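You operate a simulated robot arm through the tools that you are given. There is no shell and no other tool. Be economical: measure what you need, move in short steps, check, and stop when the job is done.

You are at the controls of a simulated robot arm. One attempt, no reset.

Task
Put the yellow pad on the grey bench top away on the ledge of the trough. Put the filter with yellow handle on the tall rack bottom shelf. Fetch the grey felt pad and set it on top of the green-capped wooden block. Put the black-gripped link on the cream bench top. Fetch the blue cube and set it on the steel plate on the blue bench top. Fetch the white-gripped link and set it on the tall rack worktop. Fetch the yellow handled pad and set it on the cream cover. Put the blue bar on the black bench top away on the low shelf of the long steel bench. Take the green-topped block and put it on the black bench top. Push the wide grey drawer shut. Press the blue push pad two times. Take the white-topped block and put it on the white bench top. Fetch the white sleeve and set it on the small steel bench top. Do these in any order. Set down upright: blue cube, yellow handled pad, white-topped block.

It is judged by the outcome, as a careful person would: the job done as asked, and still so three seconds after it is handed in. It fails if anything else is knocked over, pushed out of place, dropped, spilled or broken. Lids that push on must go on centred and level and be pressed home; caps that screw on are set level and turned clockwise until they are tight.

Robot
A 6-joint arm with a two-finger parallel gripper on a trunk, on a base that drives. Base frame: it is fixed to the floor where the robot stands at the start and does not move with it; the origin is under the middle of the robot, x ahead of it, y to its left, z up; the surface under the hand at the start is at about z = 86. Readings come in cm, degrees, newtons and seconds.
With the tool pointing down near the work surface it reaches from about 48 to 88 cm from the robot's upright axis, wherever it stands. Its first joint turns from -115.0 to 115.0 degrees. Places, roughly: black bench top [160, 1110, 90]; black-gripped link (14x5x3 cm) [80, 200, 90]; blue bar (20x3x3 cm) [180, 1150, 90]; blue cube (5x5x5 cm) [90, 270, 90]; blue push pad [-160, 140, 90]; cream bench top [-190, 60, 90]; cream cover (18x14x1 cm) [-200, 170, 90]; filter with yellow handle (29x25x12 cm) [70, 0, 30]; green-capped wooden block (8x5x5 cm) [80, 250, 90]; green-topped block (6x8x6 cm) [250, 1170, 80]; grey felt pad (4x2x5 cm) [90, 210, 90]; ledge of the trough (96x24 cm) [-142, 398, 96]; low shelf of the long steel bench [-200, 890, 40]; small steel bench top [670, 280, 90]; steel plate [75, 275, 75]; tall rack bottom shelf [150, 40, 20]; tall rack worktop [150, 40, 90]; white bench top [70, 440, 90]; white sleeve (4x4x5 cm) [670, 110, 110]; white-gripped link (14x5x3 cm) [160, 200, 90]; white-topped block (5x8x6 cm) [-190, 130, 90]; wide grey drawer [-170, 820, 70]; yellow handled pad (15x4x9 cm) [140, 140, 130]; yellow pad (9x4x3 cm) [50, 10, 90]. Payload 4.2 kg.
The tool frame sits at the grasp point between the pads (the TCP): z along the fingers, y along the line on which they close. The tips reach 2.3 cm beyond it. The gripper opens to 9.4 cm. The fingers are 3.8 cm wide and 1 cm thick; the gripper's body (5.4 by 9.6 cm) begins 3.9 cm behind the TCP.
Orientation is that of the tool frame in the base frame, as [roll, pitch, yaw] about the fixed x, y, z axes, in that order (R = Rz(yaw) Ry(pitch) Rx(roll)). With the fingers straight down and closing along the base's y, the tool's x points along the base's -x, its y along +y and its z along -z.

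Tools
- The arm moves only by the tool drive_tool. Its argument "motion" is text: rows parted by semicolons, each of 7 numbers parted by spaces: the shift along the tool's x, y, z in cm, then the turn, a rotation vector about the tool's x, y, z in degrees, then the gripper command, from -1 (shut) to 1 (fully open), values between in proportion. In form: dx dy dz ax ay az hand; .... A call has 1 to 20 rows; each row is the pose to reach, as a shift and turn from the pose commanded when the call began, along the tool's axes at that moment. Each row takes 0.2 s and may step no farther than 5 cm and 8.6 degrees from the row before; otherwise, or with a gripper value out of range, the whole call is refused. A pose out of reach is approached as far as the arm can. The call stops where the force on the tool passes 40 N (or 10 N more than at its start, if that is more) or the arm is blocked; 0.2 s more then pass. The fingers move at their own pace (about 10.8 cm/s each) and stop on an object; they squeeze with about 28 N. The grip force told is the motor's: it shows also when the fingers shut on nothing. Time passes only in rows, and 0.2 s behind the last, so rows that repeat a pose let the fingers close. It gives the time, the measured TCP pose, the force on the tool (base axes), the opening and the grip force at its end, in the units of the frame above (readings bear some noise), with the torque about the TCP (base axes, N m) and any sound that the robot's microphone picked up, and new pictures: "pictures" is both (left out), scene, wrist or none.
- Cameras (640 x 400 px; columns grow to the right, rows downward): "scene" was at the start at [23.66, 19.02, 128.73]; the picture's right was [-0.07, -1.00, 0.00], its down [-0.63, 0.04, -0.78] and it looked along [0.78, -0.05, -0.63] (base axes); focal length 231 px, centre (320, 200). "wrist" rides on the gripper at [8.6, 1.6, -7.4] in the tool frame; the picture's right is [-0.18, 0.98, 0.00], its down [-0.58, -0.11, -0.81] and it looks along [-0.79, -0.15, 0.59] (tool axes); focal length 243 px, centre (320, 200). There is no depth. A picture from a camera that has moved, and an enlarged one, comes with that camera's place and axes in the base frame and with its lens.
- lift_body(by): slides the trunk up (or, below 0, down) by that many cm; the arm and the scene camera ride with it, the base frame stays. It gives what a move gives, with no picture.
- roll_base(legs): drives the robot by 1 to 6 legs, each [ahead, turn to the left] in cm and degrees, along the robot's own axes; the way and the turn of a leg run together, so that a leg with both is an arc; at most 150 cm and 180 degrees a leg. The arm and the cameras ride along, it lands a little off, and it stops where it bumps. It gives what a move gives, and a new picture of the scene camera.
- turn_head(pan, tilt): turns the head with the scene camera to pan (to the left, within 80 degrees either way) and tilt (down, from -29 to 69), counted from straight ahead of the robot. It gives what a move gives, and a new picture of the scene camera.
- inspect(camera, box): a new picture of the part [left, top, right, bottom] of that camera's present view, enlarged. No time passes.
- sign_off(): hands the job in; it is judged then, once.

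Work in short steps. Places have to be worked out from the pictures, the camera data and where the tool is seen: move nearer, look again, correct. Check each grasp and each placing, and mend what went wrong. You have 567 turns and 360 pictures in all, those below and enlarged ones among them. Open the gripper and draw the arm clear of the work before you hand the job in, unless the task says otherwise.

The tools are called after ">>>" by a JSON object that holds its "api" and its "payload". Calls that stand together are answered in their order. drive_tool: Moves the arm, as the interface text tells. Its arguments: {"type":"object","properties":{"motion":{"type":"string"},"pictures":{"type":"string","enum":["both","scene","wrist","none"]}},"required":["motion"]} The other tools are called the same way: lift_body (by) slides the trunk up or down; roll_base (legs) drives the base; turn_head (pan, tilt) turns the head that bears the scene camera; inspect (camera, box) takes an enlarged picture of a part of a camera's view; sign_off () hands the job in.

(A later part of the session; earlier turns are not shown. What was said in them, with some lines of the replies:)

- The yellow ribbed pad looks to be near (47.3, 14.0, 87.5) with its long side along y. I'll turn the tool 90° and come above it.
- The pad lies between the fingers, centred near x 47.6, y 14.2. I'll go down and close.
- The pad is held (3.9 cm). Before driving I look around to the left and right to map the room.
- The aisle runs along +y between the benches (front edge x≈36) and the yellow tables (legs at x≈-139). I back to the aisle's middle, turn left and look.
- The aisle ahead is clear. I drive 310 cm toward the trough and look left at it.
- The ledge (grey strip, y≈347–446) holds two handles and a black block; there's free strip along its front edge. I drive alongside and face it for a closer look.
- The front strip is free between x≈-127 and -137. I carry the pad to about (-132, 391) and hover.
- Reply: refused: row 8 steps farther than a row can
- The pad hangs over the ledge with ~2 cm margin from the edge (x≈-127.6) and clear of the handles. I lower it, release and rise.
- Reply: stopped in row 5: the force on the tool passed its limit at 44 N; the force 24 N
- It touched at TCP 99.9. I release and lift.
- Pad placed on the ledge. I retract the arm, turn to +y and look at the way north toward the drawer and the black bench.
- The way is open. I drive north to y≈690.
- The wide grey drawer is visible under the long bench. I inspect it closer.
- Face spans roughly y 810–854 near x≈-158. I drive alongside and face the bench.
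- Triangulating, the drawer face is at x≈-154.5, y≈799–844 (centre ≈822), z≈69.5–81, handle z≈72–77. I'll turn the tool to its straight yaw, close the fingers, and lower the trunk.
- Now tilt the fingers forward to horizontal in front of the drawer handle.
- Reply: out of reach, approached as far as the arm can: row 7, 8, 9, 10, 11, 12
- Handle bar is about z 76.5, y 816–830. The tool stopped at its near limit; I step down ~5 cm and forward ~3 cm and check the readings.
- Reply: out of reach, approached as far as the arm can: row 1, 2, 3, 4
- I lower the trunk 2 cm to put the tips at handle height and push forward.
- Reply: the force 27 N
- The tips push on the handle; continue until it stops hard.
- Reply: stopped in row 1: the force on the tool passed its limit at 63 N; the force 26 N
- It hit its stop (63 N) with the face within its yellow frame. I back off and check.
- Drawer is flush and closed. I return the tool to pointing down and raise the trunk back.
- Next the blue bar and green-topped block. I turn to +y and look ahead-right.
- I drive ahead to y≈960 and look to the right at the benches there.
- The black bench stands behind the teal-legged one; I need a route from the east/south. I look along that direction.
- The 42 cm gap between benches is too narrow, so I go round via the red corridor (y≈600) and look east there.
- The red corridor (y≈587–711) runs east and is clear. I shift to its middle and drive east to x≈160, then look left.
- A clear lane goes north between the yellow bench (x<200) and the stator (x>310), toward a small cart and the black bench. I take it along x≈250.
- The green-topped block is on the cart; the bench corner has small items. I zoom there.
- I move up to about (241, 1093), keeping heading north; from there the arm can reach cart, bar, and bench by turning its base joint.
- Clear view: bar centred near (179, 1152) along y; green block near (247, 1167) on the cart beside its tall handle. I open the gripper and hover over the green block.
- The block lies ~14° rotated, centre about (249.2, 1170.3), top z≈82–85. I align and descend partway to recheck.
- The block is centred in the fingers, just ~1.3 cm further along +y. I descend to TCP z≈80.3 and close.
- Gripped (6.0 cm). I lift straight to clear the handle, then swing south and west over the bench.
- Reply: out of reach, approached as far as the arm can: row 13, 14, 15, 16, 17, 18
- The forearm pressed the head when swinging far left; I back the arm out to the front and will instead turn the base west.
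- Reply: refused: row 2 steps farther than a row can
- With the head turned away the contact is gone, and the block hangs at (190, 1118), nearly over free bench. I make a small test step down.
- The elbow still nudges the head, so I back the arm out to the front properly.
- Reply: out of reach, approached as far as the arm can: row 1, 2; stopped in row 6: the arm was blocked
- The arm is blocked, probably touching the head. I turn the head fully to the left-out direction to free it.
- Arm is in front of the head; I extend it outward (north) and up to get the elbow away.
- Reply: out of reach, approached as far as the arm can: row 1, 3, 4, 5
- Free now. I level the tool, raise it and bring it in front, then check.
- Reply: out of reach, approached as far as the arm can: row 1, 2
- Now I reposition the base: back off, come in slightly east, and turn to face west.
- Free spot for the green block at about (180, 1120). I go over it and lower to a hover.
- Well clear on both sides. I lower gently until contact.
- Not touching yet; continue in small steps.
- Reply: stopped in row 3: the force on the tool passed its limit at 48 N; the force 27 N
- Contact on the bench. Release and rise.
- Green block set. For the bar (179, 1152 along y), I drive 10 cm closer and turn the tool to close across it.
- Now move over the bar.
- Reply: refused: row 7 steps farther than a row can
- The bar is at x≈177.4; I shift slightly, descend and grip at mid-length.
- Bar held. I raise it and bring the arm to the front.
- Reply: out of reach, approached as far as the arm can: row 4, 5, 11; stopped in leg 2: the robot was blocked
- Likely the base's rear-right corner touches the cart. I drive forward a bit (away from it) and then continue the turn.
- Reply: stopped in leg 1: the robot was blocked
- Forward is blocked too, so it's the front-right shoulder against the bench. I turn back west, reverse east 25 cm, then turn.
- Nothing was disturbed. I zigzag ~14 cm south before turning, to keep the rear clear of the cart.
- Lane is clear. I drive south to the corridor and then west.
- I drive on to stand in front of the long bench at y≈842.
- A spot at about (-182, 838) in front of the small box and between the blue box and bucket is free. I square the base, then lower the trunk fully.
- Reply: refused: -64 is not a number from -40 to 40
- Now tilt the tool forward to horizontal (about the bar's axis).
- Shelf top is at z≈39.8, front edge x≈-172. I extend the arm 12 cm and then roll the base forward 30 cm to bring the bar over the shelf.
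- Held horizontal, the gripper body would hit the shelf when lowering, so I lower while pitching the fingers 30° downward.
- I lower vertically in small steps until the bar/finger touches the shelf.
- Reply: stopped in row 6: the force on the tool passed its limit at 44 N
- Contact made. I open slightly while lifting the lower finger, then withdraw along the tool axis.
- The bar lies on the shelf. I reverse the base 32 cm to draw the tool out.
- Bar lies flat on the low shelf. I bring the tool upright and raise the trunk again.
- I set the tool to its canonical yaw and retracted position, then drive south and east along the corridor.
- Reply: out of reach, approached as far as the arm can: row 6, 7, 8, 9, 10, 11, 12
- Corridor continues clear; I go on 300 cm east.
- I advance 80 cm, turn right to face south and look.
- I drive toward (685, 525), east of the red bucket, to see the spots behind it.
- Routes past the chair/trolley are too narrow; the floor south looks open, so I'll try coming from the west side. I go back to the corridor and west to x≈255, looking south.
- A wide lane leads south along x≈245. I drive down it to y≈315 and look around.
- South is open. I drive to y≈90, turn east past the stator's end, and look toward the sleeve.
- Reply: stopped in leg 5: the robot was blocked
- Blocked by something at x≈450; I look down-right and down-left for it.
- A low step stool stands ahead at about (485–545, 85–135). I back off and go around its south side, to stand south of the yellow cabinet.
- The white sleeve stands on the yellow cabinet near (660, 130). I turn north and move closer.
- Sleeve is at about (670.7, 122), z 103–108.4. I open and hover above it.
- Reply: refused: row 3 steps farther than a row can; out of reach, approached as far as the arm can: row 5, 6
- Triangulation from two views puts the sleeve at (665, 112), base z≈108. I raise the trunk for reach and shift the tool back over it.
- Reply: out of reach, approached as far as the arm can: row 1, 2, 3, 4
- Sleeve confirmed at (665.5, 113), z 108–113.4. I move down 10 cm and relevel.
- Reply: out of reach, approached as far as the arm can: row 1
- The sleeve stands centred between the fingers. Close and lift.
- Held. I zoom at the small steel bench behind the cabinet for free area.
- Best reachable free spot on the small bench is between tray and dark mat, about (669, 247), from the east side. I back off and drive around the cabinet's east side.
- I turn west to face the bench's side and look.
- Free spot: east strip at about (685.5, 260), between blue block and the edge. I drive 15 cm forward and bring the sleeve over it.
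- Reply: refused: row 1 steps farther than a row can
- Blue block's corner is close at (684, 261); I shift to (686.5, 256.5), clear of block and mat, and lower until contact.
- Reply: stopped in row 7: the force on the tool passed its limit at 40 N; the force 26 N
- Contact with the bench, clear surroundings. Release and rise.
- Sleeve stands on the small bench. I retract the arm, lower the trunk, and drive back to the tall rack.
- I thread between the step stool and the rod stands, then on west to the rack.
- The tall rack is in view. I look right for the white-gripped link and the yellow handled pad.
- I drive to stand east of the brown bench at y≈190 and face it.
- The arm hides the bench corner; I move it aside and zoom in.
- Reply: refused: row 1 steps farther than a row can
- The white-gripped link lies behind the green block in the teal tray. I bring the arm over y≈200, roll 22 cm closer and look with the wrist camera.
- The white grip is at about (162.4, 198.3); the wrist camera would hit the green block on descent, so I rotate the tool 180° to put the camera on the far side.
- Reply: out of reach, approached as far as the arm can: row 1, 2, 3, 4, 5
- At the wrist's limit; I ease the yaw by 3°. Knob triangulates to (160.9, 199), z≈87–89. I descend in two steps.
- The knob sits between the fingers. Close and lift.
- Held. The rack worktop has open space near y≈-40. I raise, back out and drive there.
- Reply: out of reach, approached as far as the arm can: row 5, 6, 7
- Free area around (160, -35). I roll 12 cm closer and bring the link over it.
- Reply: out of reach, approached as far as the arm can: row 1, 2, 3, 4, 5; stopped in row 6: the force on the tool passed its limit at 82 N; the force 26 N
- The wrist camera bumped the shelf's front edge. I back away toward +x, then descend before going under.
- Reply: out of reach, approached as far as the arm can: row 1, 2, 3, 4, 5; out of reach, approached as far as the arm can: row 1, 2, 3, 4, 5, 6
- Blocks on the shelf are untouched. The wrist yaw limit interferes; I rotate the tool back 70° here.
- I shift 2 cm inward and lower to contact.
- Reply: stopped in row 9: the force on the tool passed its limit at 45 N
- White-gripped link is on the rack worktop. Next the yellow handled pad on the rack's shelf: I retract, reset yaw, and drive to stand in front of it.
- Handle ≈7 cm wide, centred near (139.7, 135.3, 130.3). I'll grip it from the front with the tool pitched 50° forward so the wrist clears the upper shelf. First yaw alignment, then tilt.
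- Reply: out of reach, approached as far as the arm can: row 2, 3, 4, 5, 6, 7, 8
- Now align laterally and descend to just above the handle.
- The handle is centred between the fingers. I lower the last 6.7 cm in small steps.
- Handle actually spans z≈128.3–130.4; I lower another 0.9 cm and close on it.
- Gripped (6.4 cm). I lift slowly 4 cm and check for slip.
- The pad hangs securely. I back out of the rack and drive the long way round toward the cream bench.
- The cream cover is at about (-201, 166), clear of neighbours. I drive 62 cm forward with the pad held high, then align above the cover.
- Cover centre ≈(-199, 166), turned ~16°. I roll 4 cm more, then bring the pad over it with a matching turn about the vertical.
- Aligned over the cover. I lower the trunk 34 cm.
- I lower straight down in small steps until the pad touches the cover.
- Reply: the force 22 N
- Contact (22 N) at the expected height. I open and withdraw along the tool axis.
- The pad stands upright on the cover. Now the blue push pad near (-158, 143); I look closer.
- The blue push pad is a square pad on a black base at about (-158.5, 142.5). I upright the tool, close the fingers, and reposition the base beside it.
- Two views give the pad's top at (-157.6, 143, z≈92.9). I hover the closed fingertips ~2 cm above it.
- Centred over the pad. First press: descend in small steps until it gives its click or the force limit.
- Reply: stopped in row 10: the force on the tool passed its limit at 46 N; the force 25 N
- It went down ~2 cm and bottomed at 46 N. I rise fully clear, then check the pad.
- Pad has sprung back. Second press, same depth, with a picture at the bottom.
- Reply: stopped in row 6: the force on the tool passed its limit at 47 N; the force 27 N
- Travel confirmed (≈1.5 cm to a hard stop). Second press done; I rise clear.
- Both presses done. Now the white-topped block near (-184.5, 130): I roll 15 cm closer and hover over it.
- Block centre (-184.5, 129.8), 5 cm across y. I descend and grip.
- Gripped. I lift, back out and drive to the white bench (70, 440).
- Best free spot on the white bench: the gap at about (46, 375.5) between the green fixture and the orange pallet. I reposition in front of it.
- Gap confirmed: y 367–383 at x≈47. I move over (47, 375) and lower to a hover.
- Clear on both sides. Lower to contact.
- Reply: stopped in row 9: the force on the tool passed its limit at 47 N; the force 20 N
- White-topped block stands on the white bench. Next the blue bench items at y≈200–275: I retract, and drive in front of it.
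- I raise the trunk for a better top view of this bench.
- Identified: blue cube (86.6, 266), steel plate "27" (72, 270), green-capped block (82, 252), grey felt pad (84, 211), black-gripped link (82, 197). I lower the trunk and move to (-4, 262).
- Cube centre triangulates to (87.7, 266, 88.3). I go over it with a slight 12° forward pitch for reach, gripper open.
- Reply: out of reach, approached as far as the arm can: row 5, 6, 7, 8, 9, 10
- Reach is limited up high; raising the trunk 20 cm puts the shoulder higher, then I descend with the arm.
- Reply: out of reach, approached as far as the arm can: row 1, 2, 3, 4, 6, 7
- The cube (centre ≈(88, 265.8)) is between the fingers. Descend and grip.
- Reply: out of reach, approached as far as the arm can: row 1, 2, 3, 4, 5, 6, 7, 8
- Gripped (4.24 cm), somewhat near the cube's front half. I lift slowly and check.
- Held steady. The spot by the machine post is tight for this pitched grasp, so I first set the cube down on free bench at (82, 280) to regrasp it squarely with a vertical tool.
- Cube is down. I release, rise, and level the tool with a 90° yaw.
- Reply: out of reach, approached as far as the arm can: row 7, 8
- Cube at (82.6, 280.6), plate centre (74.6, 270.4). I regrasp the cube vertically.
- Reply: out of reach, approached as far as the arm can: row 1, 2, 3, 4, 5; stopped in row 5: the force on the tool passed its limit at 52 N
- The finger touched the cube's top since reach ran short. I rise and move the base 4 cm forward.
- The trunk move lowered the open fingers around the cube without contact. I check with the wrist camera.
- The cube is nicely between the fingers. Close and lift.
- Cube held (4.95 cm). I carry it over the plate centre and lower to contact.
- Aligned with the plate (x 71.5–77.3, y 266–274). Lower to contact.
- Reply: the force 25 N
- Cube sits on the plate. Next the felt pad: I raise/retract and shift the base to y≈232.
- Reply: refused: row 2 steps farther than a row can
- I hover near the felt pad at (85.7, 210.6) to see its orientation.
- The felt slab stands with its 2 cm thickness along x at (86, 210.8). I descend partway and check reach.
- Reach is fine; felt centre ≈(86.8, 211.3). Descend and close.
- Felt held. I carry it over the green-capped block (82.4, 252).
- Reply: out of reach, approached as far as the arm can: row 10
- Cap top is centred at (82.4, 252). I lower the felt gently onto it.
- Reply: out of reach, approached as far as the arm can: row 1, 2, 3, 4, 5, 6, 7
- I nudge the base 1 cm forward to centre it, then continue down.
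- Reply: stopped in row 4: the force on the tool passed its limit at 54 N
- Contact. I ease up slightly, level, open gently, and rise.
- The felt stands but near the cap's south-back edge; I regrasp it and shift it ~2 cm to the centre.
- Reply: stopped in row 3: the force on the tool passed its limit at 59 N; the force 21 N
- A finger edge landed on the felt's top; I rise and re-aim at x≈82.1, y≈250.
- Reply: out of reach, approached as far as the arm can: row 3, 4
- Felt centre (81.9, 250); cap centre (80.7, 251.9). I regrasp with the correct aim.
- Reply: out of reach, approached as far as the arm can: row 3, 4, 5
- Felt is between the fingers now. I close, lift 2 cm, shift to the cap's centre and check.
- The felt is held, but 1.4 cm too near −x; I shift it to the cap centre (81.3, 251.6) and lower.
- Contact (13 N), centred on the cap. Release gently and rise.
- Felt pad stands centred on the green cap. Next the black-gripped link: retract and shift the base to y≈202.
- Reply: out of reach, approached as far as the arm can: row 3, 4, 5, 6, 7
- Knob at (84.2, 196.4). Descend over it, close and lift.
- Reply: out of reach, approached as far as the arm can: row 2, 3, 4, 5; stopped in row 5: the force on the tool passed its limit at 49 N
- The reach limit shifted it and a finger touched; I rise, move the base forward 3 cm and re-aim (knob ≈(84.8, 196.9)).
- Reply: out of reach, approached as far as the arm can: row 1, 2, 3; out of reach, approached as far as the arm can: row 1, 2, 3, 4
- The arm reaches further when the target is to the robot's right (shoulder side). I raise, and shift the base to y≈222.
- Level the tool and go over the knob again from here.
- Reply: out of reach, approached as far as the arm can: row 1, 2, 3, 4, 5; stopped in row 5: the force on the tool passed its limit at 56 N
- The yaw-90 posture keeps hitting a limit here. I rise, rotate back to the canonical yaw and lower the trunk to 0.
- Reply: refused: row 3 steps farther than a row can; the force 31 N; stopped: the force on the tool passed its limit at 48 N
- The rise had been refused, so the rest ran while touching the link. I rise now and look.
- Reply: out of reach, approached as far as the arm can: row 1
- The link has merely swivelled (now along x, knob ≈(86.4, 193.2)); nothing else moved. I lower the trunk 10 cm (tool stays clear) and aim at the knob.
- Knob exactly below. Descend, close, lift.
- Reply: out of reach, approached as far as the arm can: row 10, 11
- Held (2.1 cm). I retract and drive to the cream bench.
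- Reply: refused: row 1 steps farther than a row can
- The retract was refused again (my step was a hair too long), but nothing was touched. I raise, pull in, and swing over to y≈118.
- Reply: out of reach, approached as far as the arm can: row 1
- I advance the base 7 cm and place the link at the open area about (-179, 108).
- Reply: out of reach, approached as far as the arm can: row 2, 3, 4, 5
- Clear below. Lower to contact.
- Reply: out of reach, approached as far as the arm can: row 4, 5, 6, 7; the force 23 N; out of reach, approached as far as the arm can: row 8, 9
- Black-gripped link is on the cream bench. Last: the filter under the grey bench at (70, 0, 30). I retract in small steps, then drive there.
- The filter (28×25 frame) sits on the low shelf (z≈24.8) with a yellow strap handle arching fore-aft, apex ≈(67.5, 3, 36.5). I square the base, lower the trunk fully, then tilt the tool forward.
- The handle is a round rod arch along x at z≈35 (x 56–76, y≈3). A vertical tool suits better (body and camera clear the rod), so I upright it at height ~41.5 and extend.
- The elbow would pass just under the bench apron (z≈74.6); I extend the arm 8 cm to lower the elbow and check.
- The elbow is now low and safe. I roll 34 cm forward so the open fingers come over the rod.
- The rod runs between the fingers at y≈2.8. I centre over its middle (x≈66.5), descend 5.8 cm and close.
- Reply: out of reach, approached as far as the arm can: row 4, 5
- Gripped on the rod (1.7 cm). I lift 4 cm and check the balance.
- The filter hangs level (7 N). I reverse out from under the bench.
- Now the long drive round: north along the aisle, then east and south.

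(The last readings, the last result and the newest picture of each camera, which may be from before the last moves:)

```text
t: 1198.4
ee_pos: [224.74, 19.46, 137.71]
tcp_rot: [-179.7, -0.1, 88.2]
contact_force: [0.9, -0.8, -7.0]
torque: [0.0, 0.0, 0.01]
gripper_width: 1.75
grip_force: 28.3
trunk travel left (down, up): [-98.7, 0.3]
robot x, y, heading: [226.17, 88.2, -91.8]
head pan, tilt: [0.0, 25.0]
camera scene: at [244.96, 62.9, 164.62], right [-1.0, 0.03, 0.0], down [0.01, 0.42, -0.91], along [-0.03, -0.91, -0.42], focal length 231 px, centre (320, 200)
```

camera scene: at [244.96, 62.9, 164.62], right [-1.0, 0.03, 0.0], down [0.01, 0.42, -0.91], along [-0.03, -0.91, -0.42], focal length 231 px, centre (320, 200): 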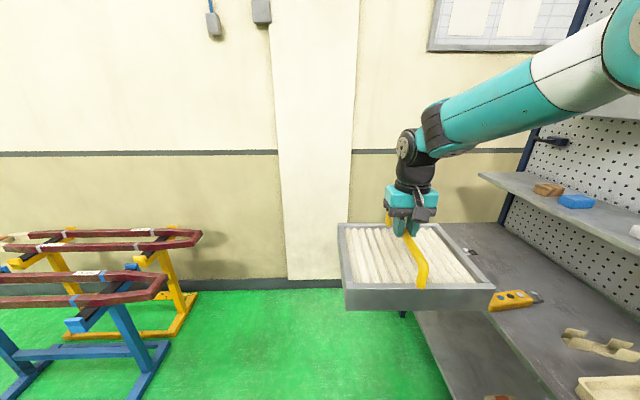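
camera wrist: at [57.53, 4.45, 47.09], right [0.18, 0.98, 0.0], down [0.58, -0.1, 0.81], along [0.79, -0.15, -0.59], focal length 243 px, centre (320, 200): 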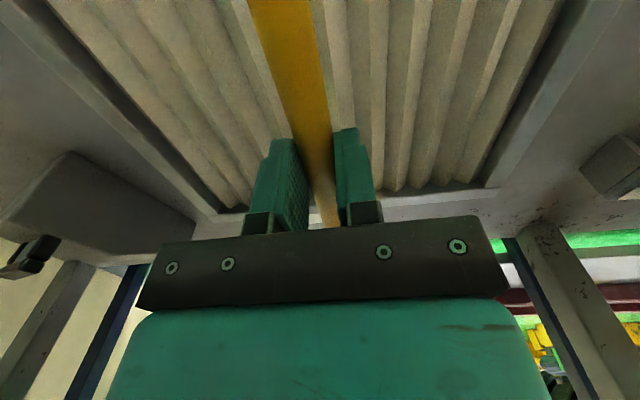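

At the rack's aisle. I manoeuvre to (283, 31) and face WSW (heading 205°) so the filter can slide straight onto the free left part of the bottom shelf.

>>> {"api": "roll_base", "payload": {"legs": [[0, 47], [80, 0], [0, -110]]}}

```text
t: 1209.4
ee_pos: [220.39, 1.01, 137.68]
tcp_rot: [-179.7, -0.1, 25.3]
contact_force: [0.0, -0.8, -6.5]
torque: [-0.01, 0.0, -0.03]
gripper_width: 1.77
grip_force: 27.6
trunk travel left (down, up): [-98.7, 0.3]
robot x, y, heading: [282.03, 30.87, -154.8]
head pan, tilt: [0.0, 25.0]
camera scene: at [268.23, 2.82, 164.62], right [-0.43, 0.9, 0.0], down [0.38, 0.18, -0.91], along [-0.82, -0.39, -0.42], focal length 231 px, centre (320, 200)
```

scene: 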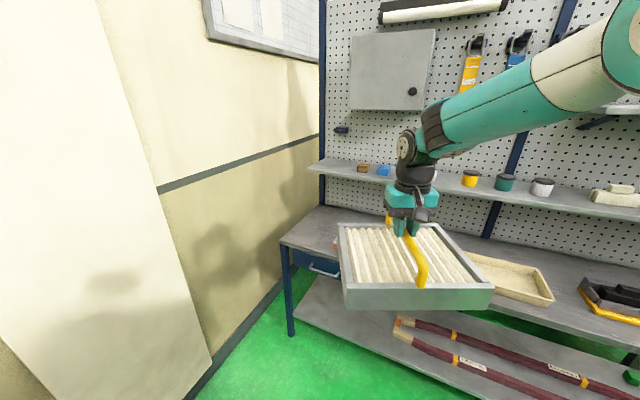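

Positioned as planned. I lower the trunk to bring the filter down to shelf height.

>>> {"api": "lift_body", "payload": {"by": -40}}

>>> {"api": "lift_body", "payload": {"by": -40}}

>>> {"api": "lift_body", "payload": {"by": -18}}

>>> {"api": "drive_tool", "payload": {"motion": "-4 0 0 0 0 0 -1; -8 0 0 0 0 0 -1; -12 0 0 0 0 0 -1; -16 0 0 0 0 0 -1; -16 0 0 0 0 0 -1", "pictures": "scene"}}

```text
t: 1213.2
ee_pos: [220.38, 1.02, 97.55]
tcp_rot: [-179.7, -0.2, 25.4]
contact_force: [0.2, -0.3, -8.8]
torque: [0.04, 0.02, -0.03]
gripper_width: 1.79
grip_force: 28.2
trunk travel left (down, up): [-58.7, 40.3]
robot x, y, heading: [282.42, 31.19, -154.8]
head pan, tilt: [0.0, 25.0]
```

```text
t: 1217.0
ee_pos: [220.45, 1.15, 57.43]
tcp_rot: [-179.6, -0.1, 25.5]
contact_force: [0.1, -0.5, -6.7]
torque: [0.03, 0.0, 0.03]
gripper_width: 1.77
grip_force: 27.5
trunk travel left (down, up): [-18.7, 80.3]
robot x, y, heading: [282.16, 30.95, -154.6]
head pan, tilt: [0.0, 25.0]
```

```text
t: 1219.0
ee_pos: [220.44, 1.07, 39.62]
tcp_rot: [-179.7, -0.1, 25.5]
contact_force: [0.0, -0.3, -6.4]
torque: [0.0, -0.05, 0.0]
gripper_width: 1.79
grip_force: 28.6
trunk travel left (down, up): [-0.7, 98.3]
robot x, y, heading: [282.28, 30.99, -154.4]
head pan, tilt: [0.0, 25.0]
```

```text
t: 1220.2
ee_pos: [206.07, -5.96, 39.48]
tcp_rot: [-179.6, -0.2, 25.3]
contact_force: [0.0, 0.3, -7.2]
torque: [-0.02, -0.03, 0.01]
gripper_width: 1.74
grip_force: 28.2
trunk travel left (down, up): [-0.7, 98.3]
robot x, y, heading: [282.28, 30.98, -154.7]
head pan, tilt: [0.0, 25.0]
camera scene: at [268.25, 2.83, 66.62], right [-0.43, 0.9, 0.0], down [0.38, 0.18, -0.91], along [-0.82, -0.39, -0.42], focal length 231 px, centre (320, 200)
```

scene: 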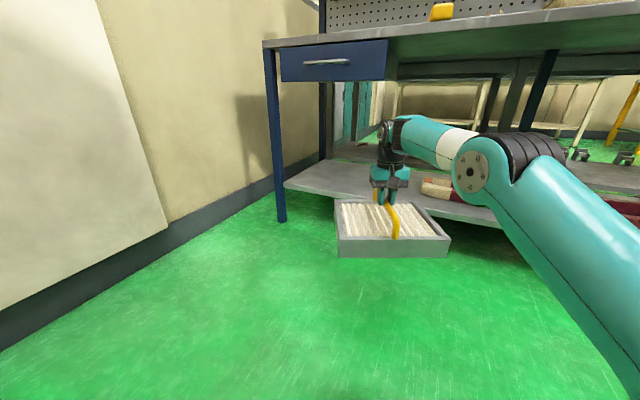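

Clearances look good (drawer bottom z≈71, wrist top z≈62, shelf z≈24). I roll forward 66 cm along this heading.

>>> {"api": "roll_base", "payload": {"legs": [[66, 0]]}}

>>> {"api": "inspect", "payload": {"camera": "scene", "box": [200, 60, 520, 260]}}

```text
t: 1223.9
ee_pos: [146.45, -34.2, 39.46]
tcp_rot: [-179.6, -0.1, 25.6]
contact_force: [0.3, -0.8, -7.3]
torque: [0.01, -0.05, 0.02]
gripper_width: 1.77
grip_force: 28.2
trunk travel left (down, up): [-0.7, 98.3]
robot x, y, heading: [222.68, 3.1, -154.7]
head pan, tilt: [0.0, 25.0]
camera scene: at [208.68, -25.41, 66.62], right [-0.43, 0.9, 0.0], down [0.38, 0.18, -0.91], along [-0.82, -0.39, -0.42], focal length 231 px, centre (320, 200)
```

scene: 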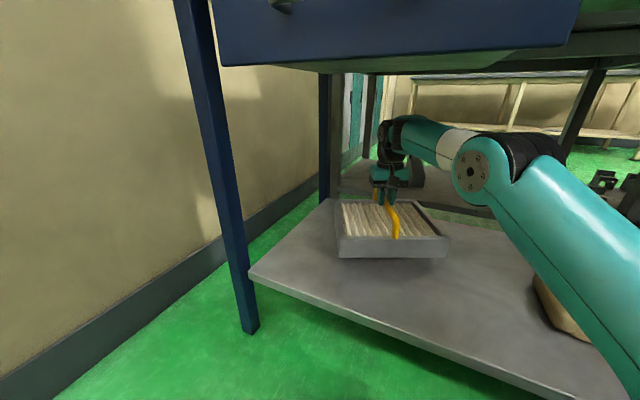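

```text
2.00 times, centred on (360, 160) of scene
camera zoom: at [208.68, -25.41, 66.62], right [-0.43, 0.9, 0.0], down [0.38, 0.18, -0.91], along [-0.82, -0.39, -0.42], focal length 462 px, centre (240, 280)
```

zoom: 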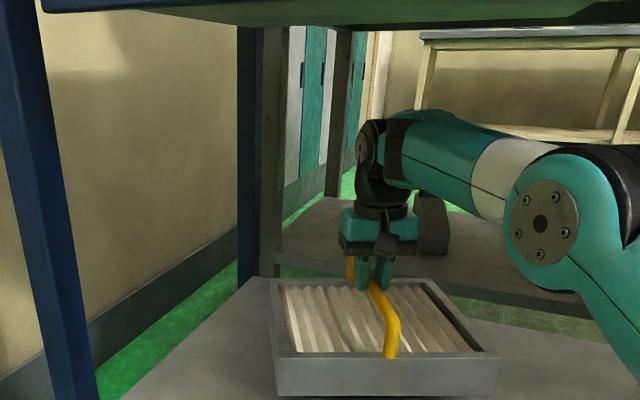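

The filter is fully over the shelf. I lower it gently to contact.

>>> {"api": "drive_tool", "payload": {"motion": "0.5 0 1.5 0 0 0 -1; 1 0 2.5 0 0 0 -1; 1 0 3.2 0 0 0 -1; 1 0 3.7 0 0 0 -1; 1 0 4.2 0 0 0 -1; 1 0 4.7 0 0 0 -1; 1 0 5.2 0 0 0 -1", "pictures": "scene"}}

```text
t: 1225.5
ee_pos: [147.3, -33.85, 34.45]
tcp_rot: [-179.6, 0.1, 25.5]
contact_force: [-2.4, -2.7, 22.7]
torque: [-0.01, -0.05, -0.05]
gripper_width: 1.8
grip_force: 27.6
trunk travel left (down, up): [-0.7, 98.3]
robot x, y, heading: [222.37, 2.78, -154.6]
head pan, tilt: [0.0, 25.0]
camera scene: at [208.73, -25.39, 66.65], right [-0.43, 0.9, 0.0], down [0.38, 0.18, -0.91], along [-0.82, -0.39, -0.42], focal length 231 px, centre (320, 200)
```

scene: 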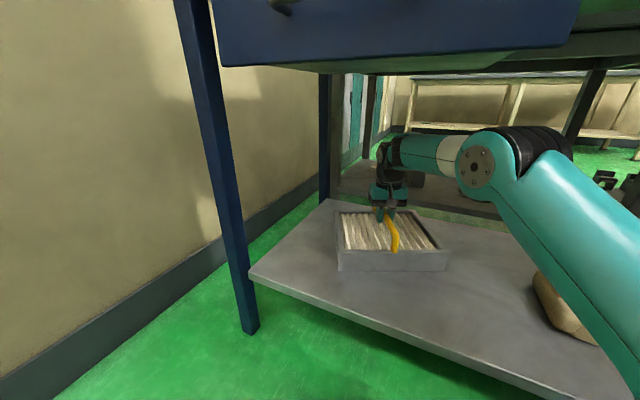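

It rests on the shelf (23 N). I open and rise 7 cm, then check.

>>> {"api": "drive_tool", "payload": {"motion": "0 0 0 0 0 0 -0.3; 0 0 0 0 0 0 0.3; 0 0 0 0 0 0 0.3; 0 0 -2 0 0 0 0.3; 0 0 -4.5 0 0 0 0.3; 0 0 -7 0 0 0 0.3; 0 0 -7 0 0 0 0.3", "pictures": "both"}}

```text
t: 1227.1
ee_pos: [147.49, -33.78, 41.23]
tcp_rot: [-179.7, -0.1, 25.5]
contact_force: [0.2, 0.0, -0.2]
torque: [-0.02, -0.03, -0.01]
gripper_width: 6.12
grip_force: 0.0
trunk travel left (down, up): [-0.7, 98.3]
robot x, y, heading: [222.92, 2.77, -154.8]
head pan, tilt: [0.0, 25.0]
camera scene: at [208.7, -25.41, 66.62], right [-0.43, 0.9, 0.0], down [0.38, 0.18, -0.91], along [-0.82, -0.39, -0.42], focal length 231 px, centre (320, 200)
camera wrist: at [155.93, -31.58, 48.68], right [0.26, -0.97, -0.01], down [-0.57, -0.16, 0.81], along [-0.78, -0.2, -0.59], focal length 243 px, centre (320, 200)
```

scene: 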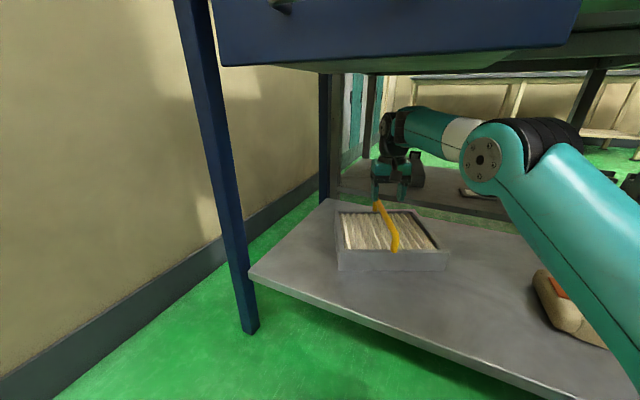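
wrist: 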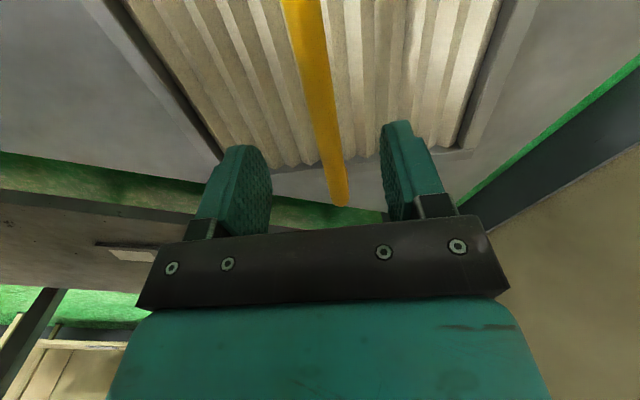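

Filter is on the bottom shelf. I back out straight, raise the trunk and do a last look at the rack.

>>> {"api": "roll_base", "payload": {"legs": [[-66, 0]]}}

>>> {"api": "lift_body", "payload": {"by": 40}}

>>> {"api": "lift_body", "payload": {"by": 25}}

>>> {"api": "turn_head", "payload": {"pan": 0, "tilt": 25}}

```text
t: 1230.7
ee_pos: [206.86, -5.09, 41.06]
tcp_rot: [-179.7, -0.1, 25.1]
contact_force: [0.2, 0.0, 0.4]
torque: [-0.04, 0.02, 0.01]
gripper_width: 6.12
grip_force: 0.0
trunk travel left (down, up): [-0.7, 98.3]
robot x, y, heading: [282.19, 30.42, -154.7]
head pan, tilt: [0.0, 25.0]
camera scene: at [268.25, 2.79, 66.63], right [-0.42, 0.91, 0.0], down [0.38, 0.18, -0.91], along [-0.82, -0.38, -0.42], focal length 231 px, centre (320, 200)
```

scene: 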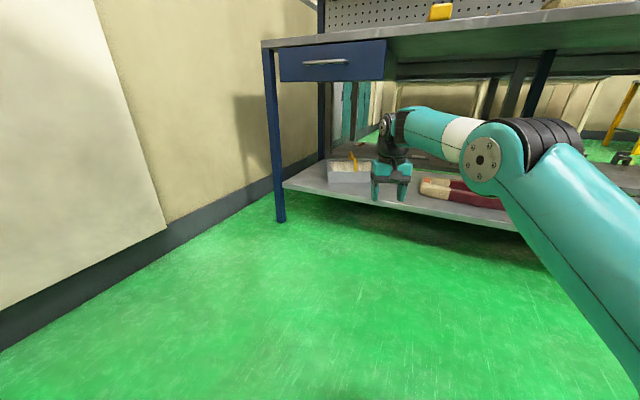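

```text
t: 1234.6
ee_pos: [206.9, -5.27, 81.2]
tcp_rot: [-179.7, 0.0, 25.1]
contact_force: [-0.2, 0.8, 0.6]
torque: [0.02, 0.02, 0.02]
gripper_width: 6.1
grip_force: 0.0
trunk travel left (down, up): [-40.7, 58.3]
robot x, y, heading: [282.27, 30.75, -155.1]
head pan, tilt: [0.0, 25.0]
```

```text
t: 1237.2
ee_pos: [206.95, -5.06, 106.14]
tcp_rot: [-179.7, -0.2, 25.1]
contact_force: [0.3, -0.4, -0.4]
torque: [-0.05, -0.02, 0.02]
gripper_width: 6.11
grip_force: 0.1
trunk travel left (down, up): [-65.7, 33.3]
robot x, y, heading: [282.12, 30.86, -154.6]
head pan, tilt: [0.0, 25.0]
```

```text
t: 1237.8
ee_pos: [206.79, -5.16, 106.22]
tcp_rot: [-179.7, -0.1, 25.1]
contact_force: [-0.2, -0.6, 0.0]
torque: [-0.01, 0.01, 0.0]
gripper_width: 6.13
grip_force: 0.0
trunk travel left (down, up): [-65.7, 33.3]
robot x, y, heading: [282.59, 30.72, -155.0]
head pan, tilt: [0.0, 25.0]
camera scene: at [268.25, 2.79, 131.62], right [-0.42, 0.91, 0.0], down [0.38, 0.18, -0.91], along [-0.82, -0.38, -0.42], focal length 231 px, centre (320, 200)
```

scene: 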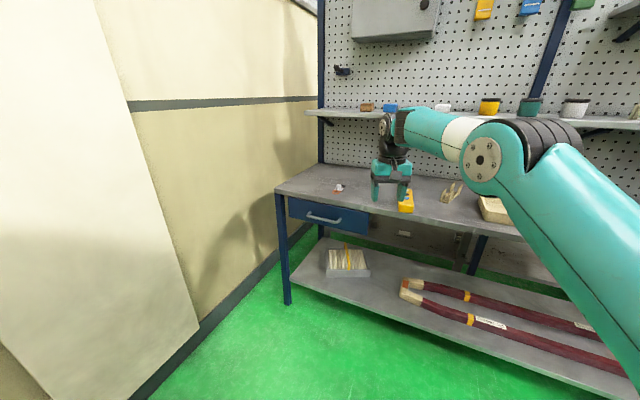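

The filter and the white-gripped link are both in place on the rack. The gripper is open and the arm is clear, so I hand the job in.

>>> {"api": "sign_off", "payload": {}}

```text
The job is handed in.
```

I handed the job in with all thirteen tasks done, and each placement looked right on camera when I left it. I didn't recheck the earlier stations before handing in.

Along the way:

- **Step stool:** the base bumped the low step stool near the yellow cabinet once. It looked undisturbed afterwards.
- **Tall rack:** the wrist camera bumped the tall rack's shelf edge while I was placing the white-gripped link. The blocks on the shelf didn't move.
- **Felt pad:** I set it down twice. It first stood too near the edge of the green cap, so I moved it to the centre.
- **Black-gripped link:** I nudged it and turned it where it lay before getting a good grip.
- **Blue push pad:** it went down about 1.5 cm to a hard stop on the second press, and about the same on the first. There was no click to confirm either one.
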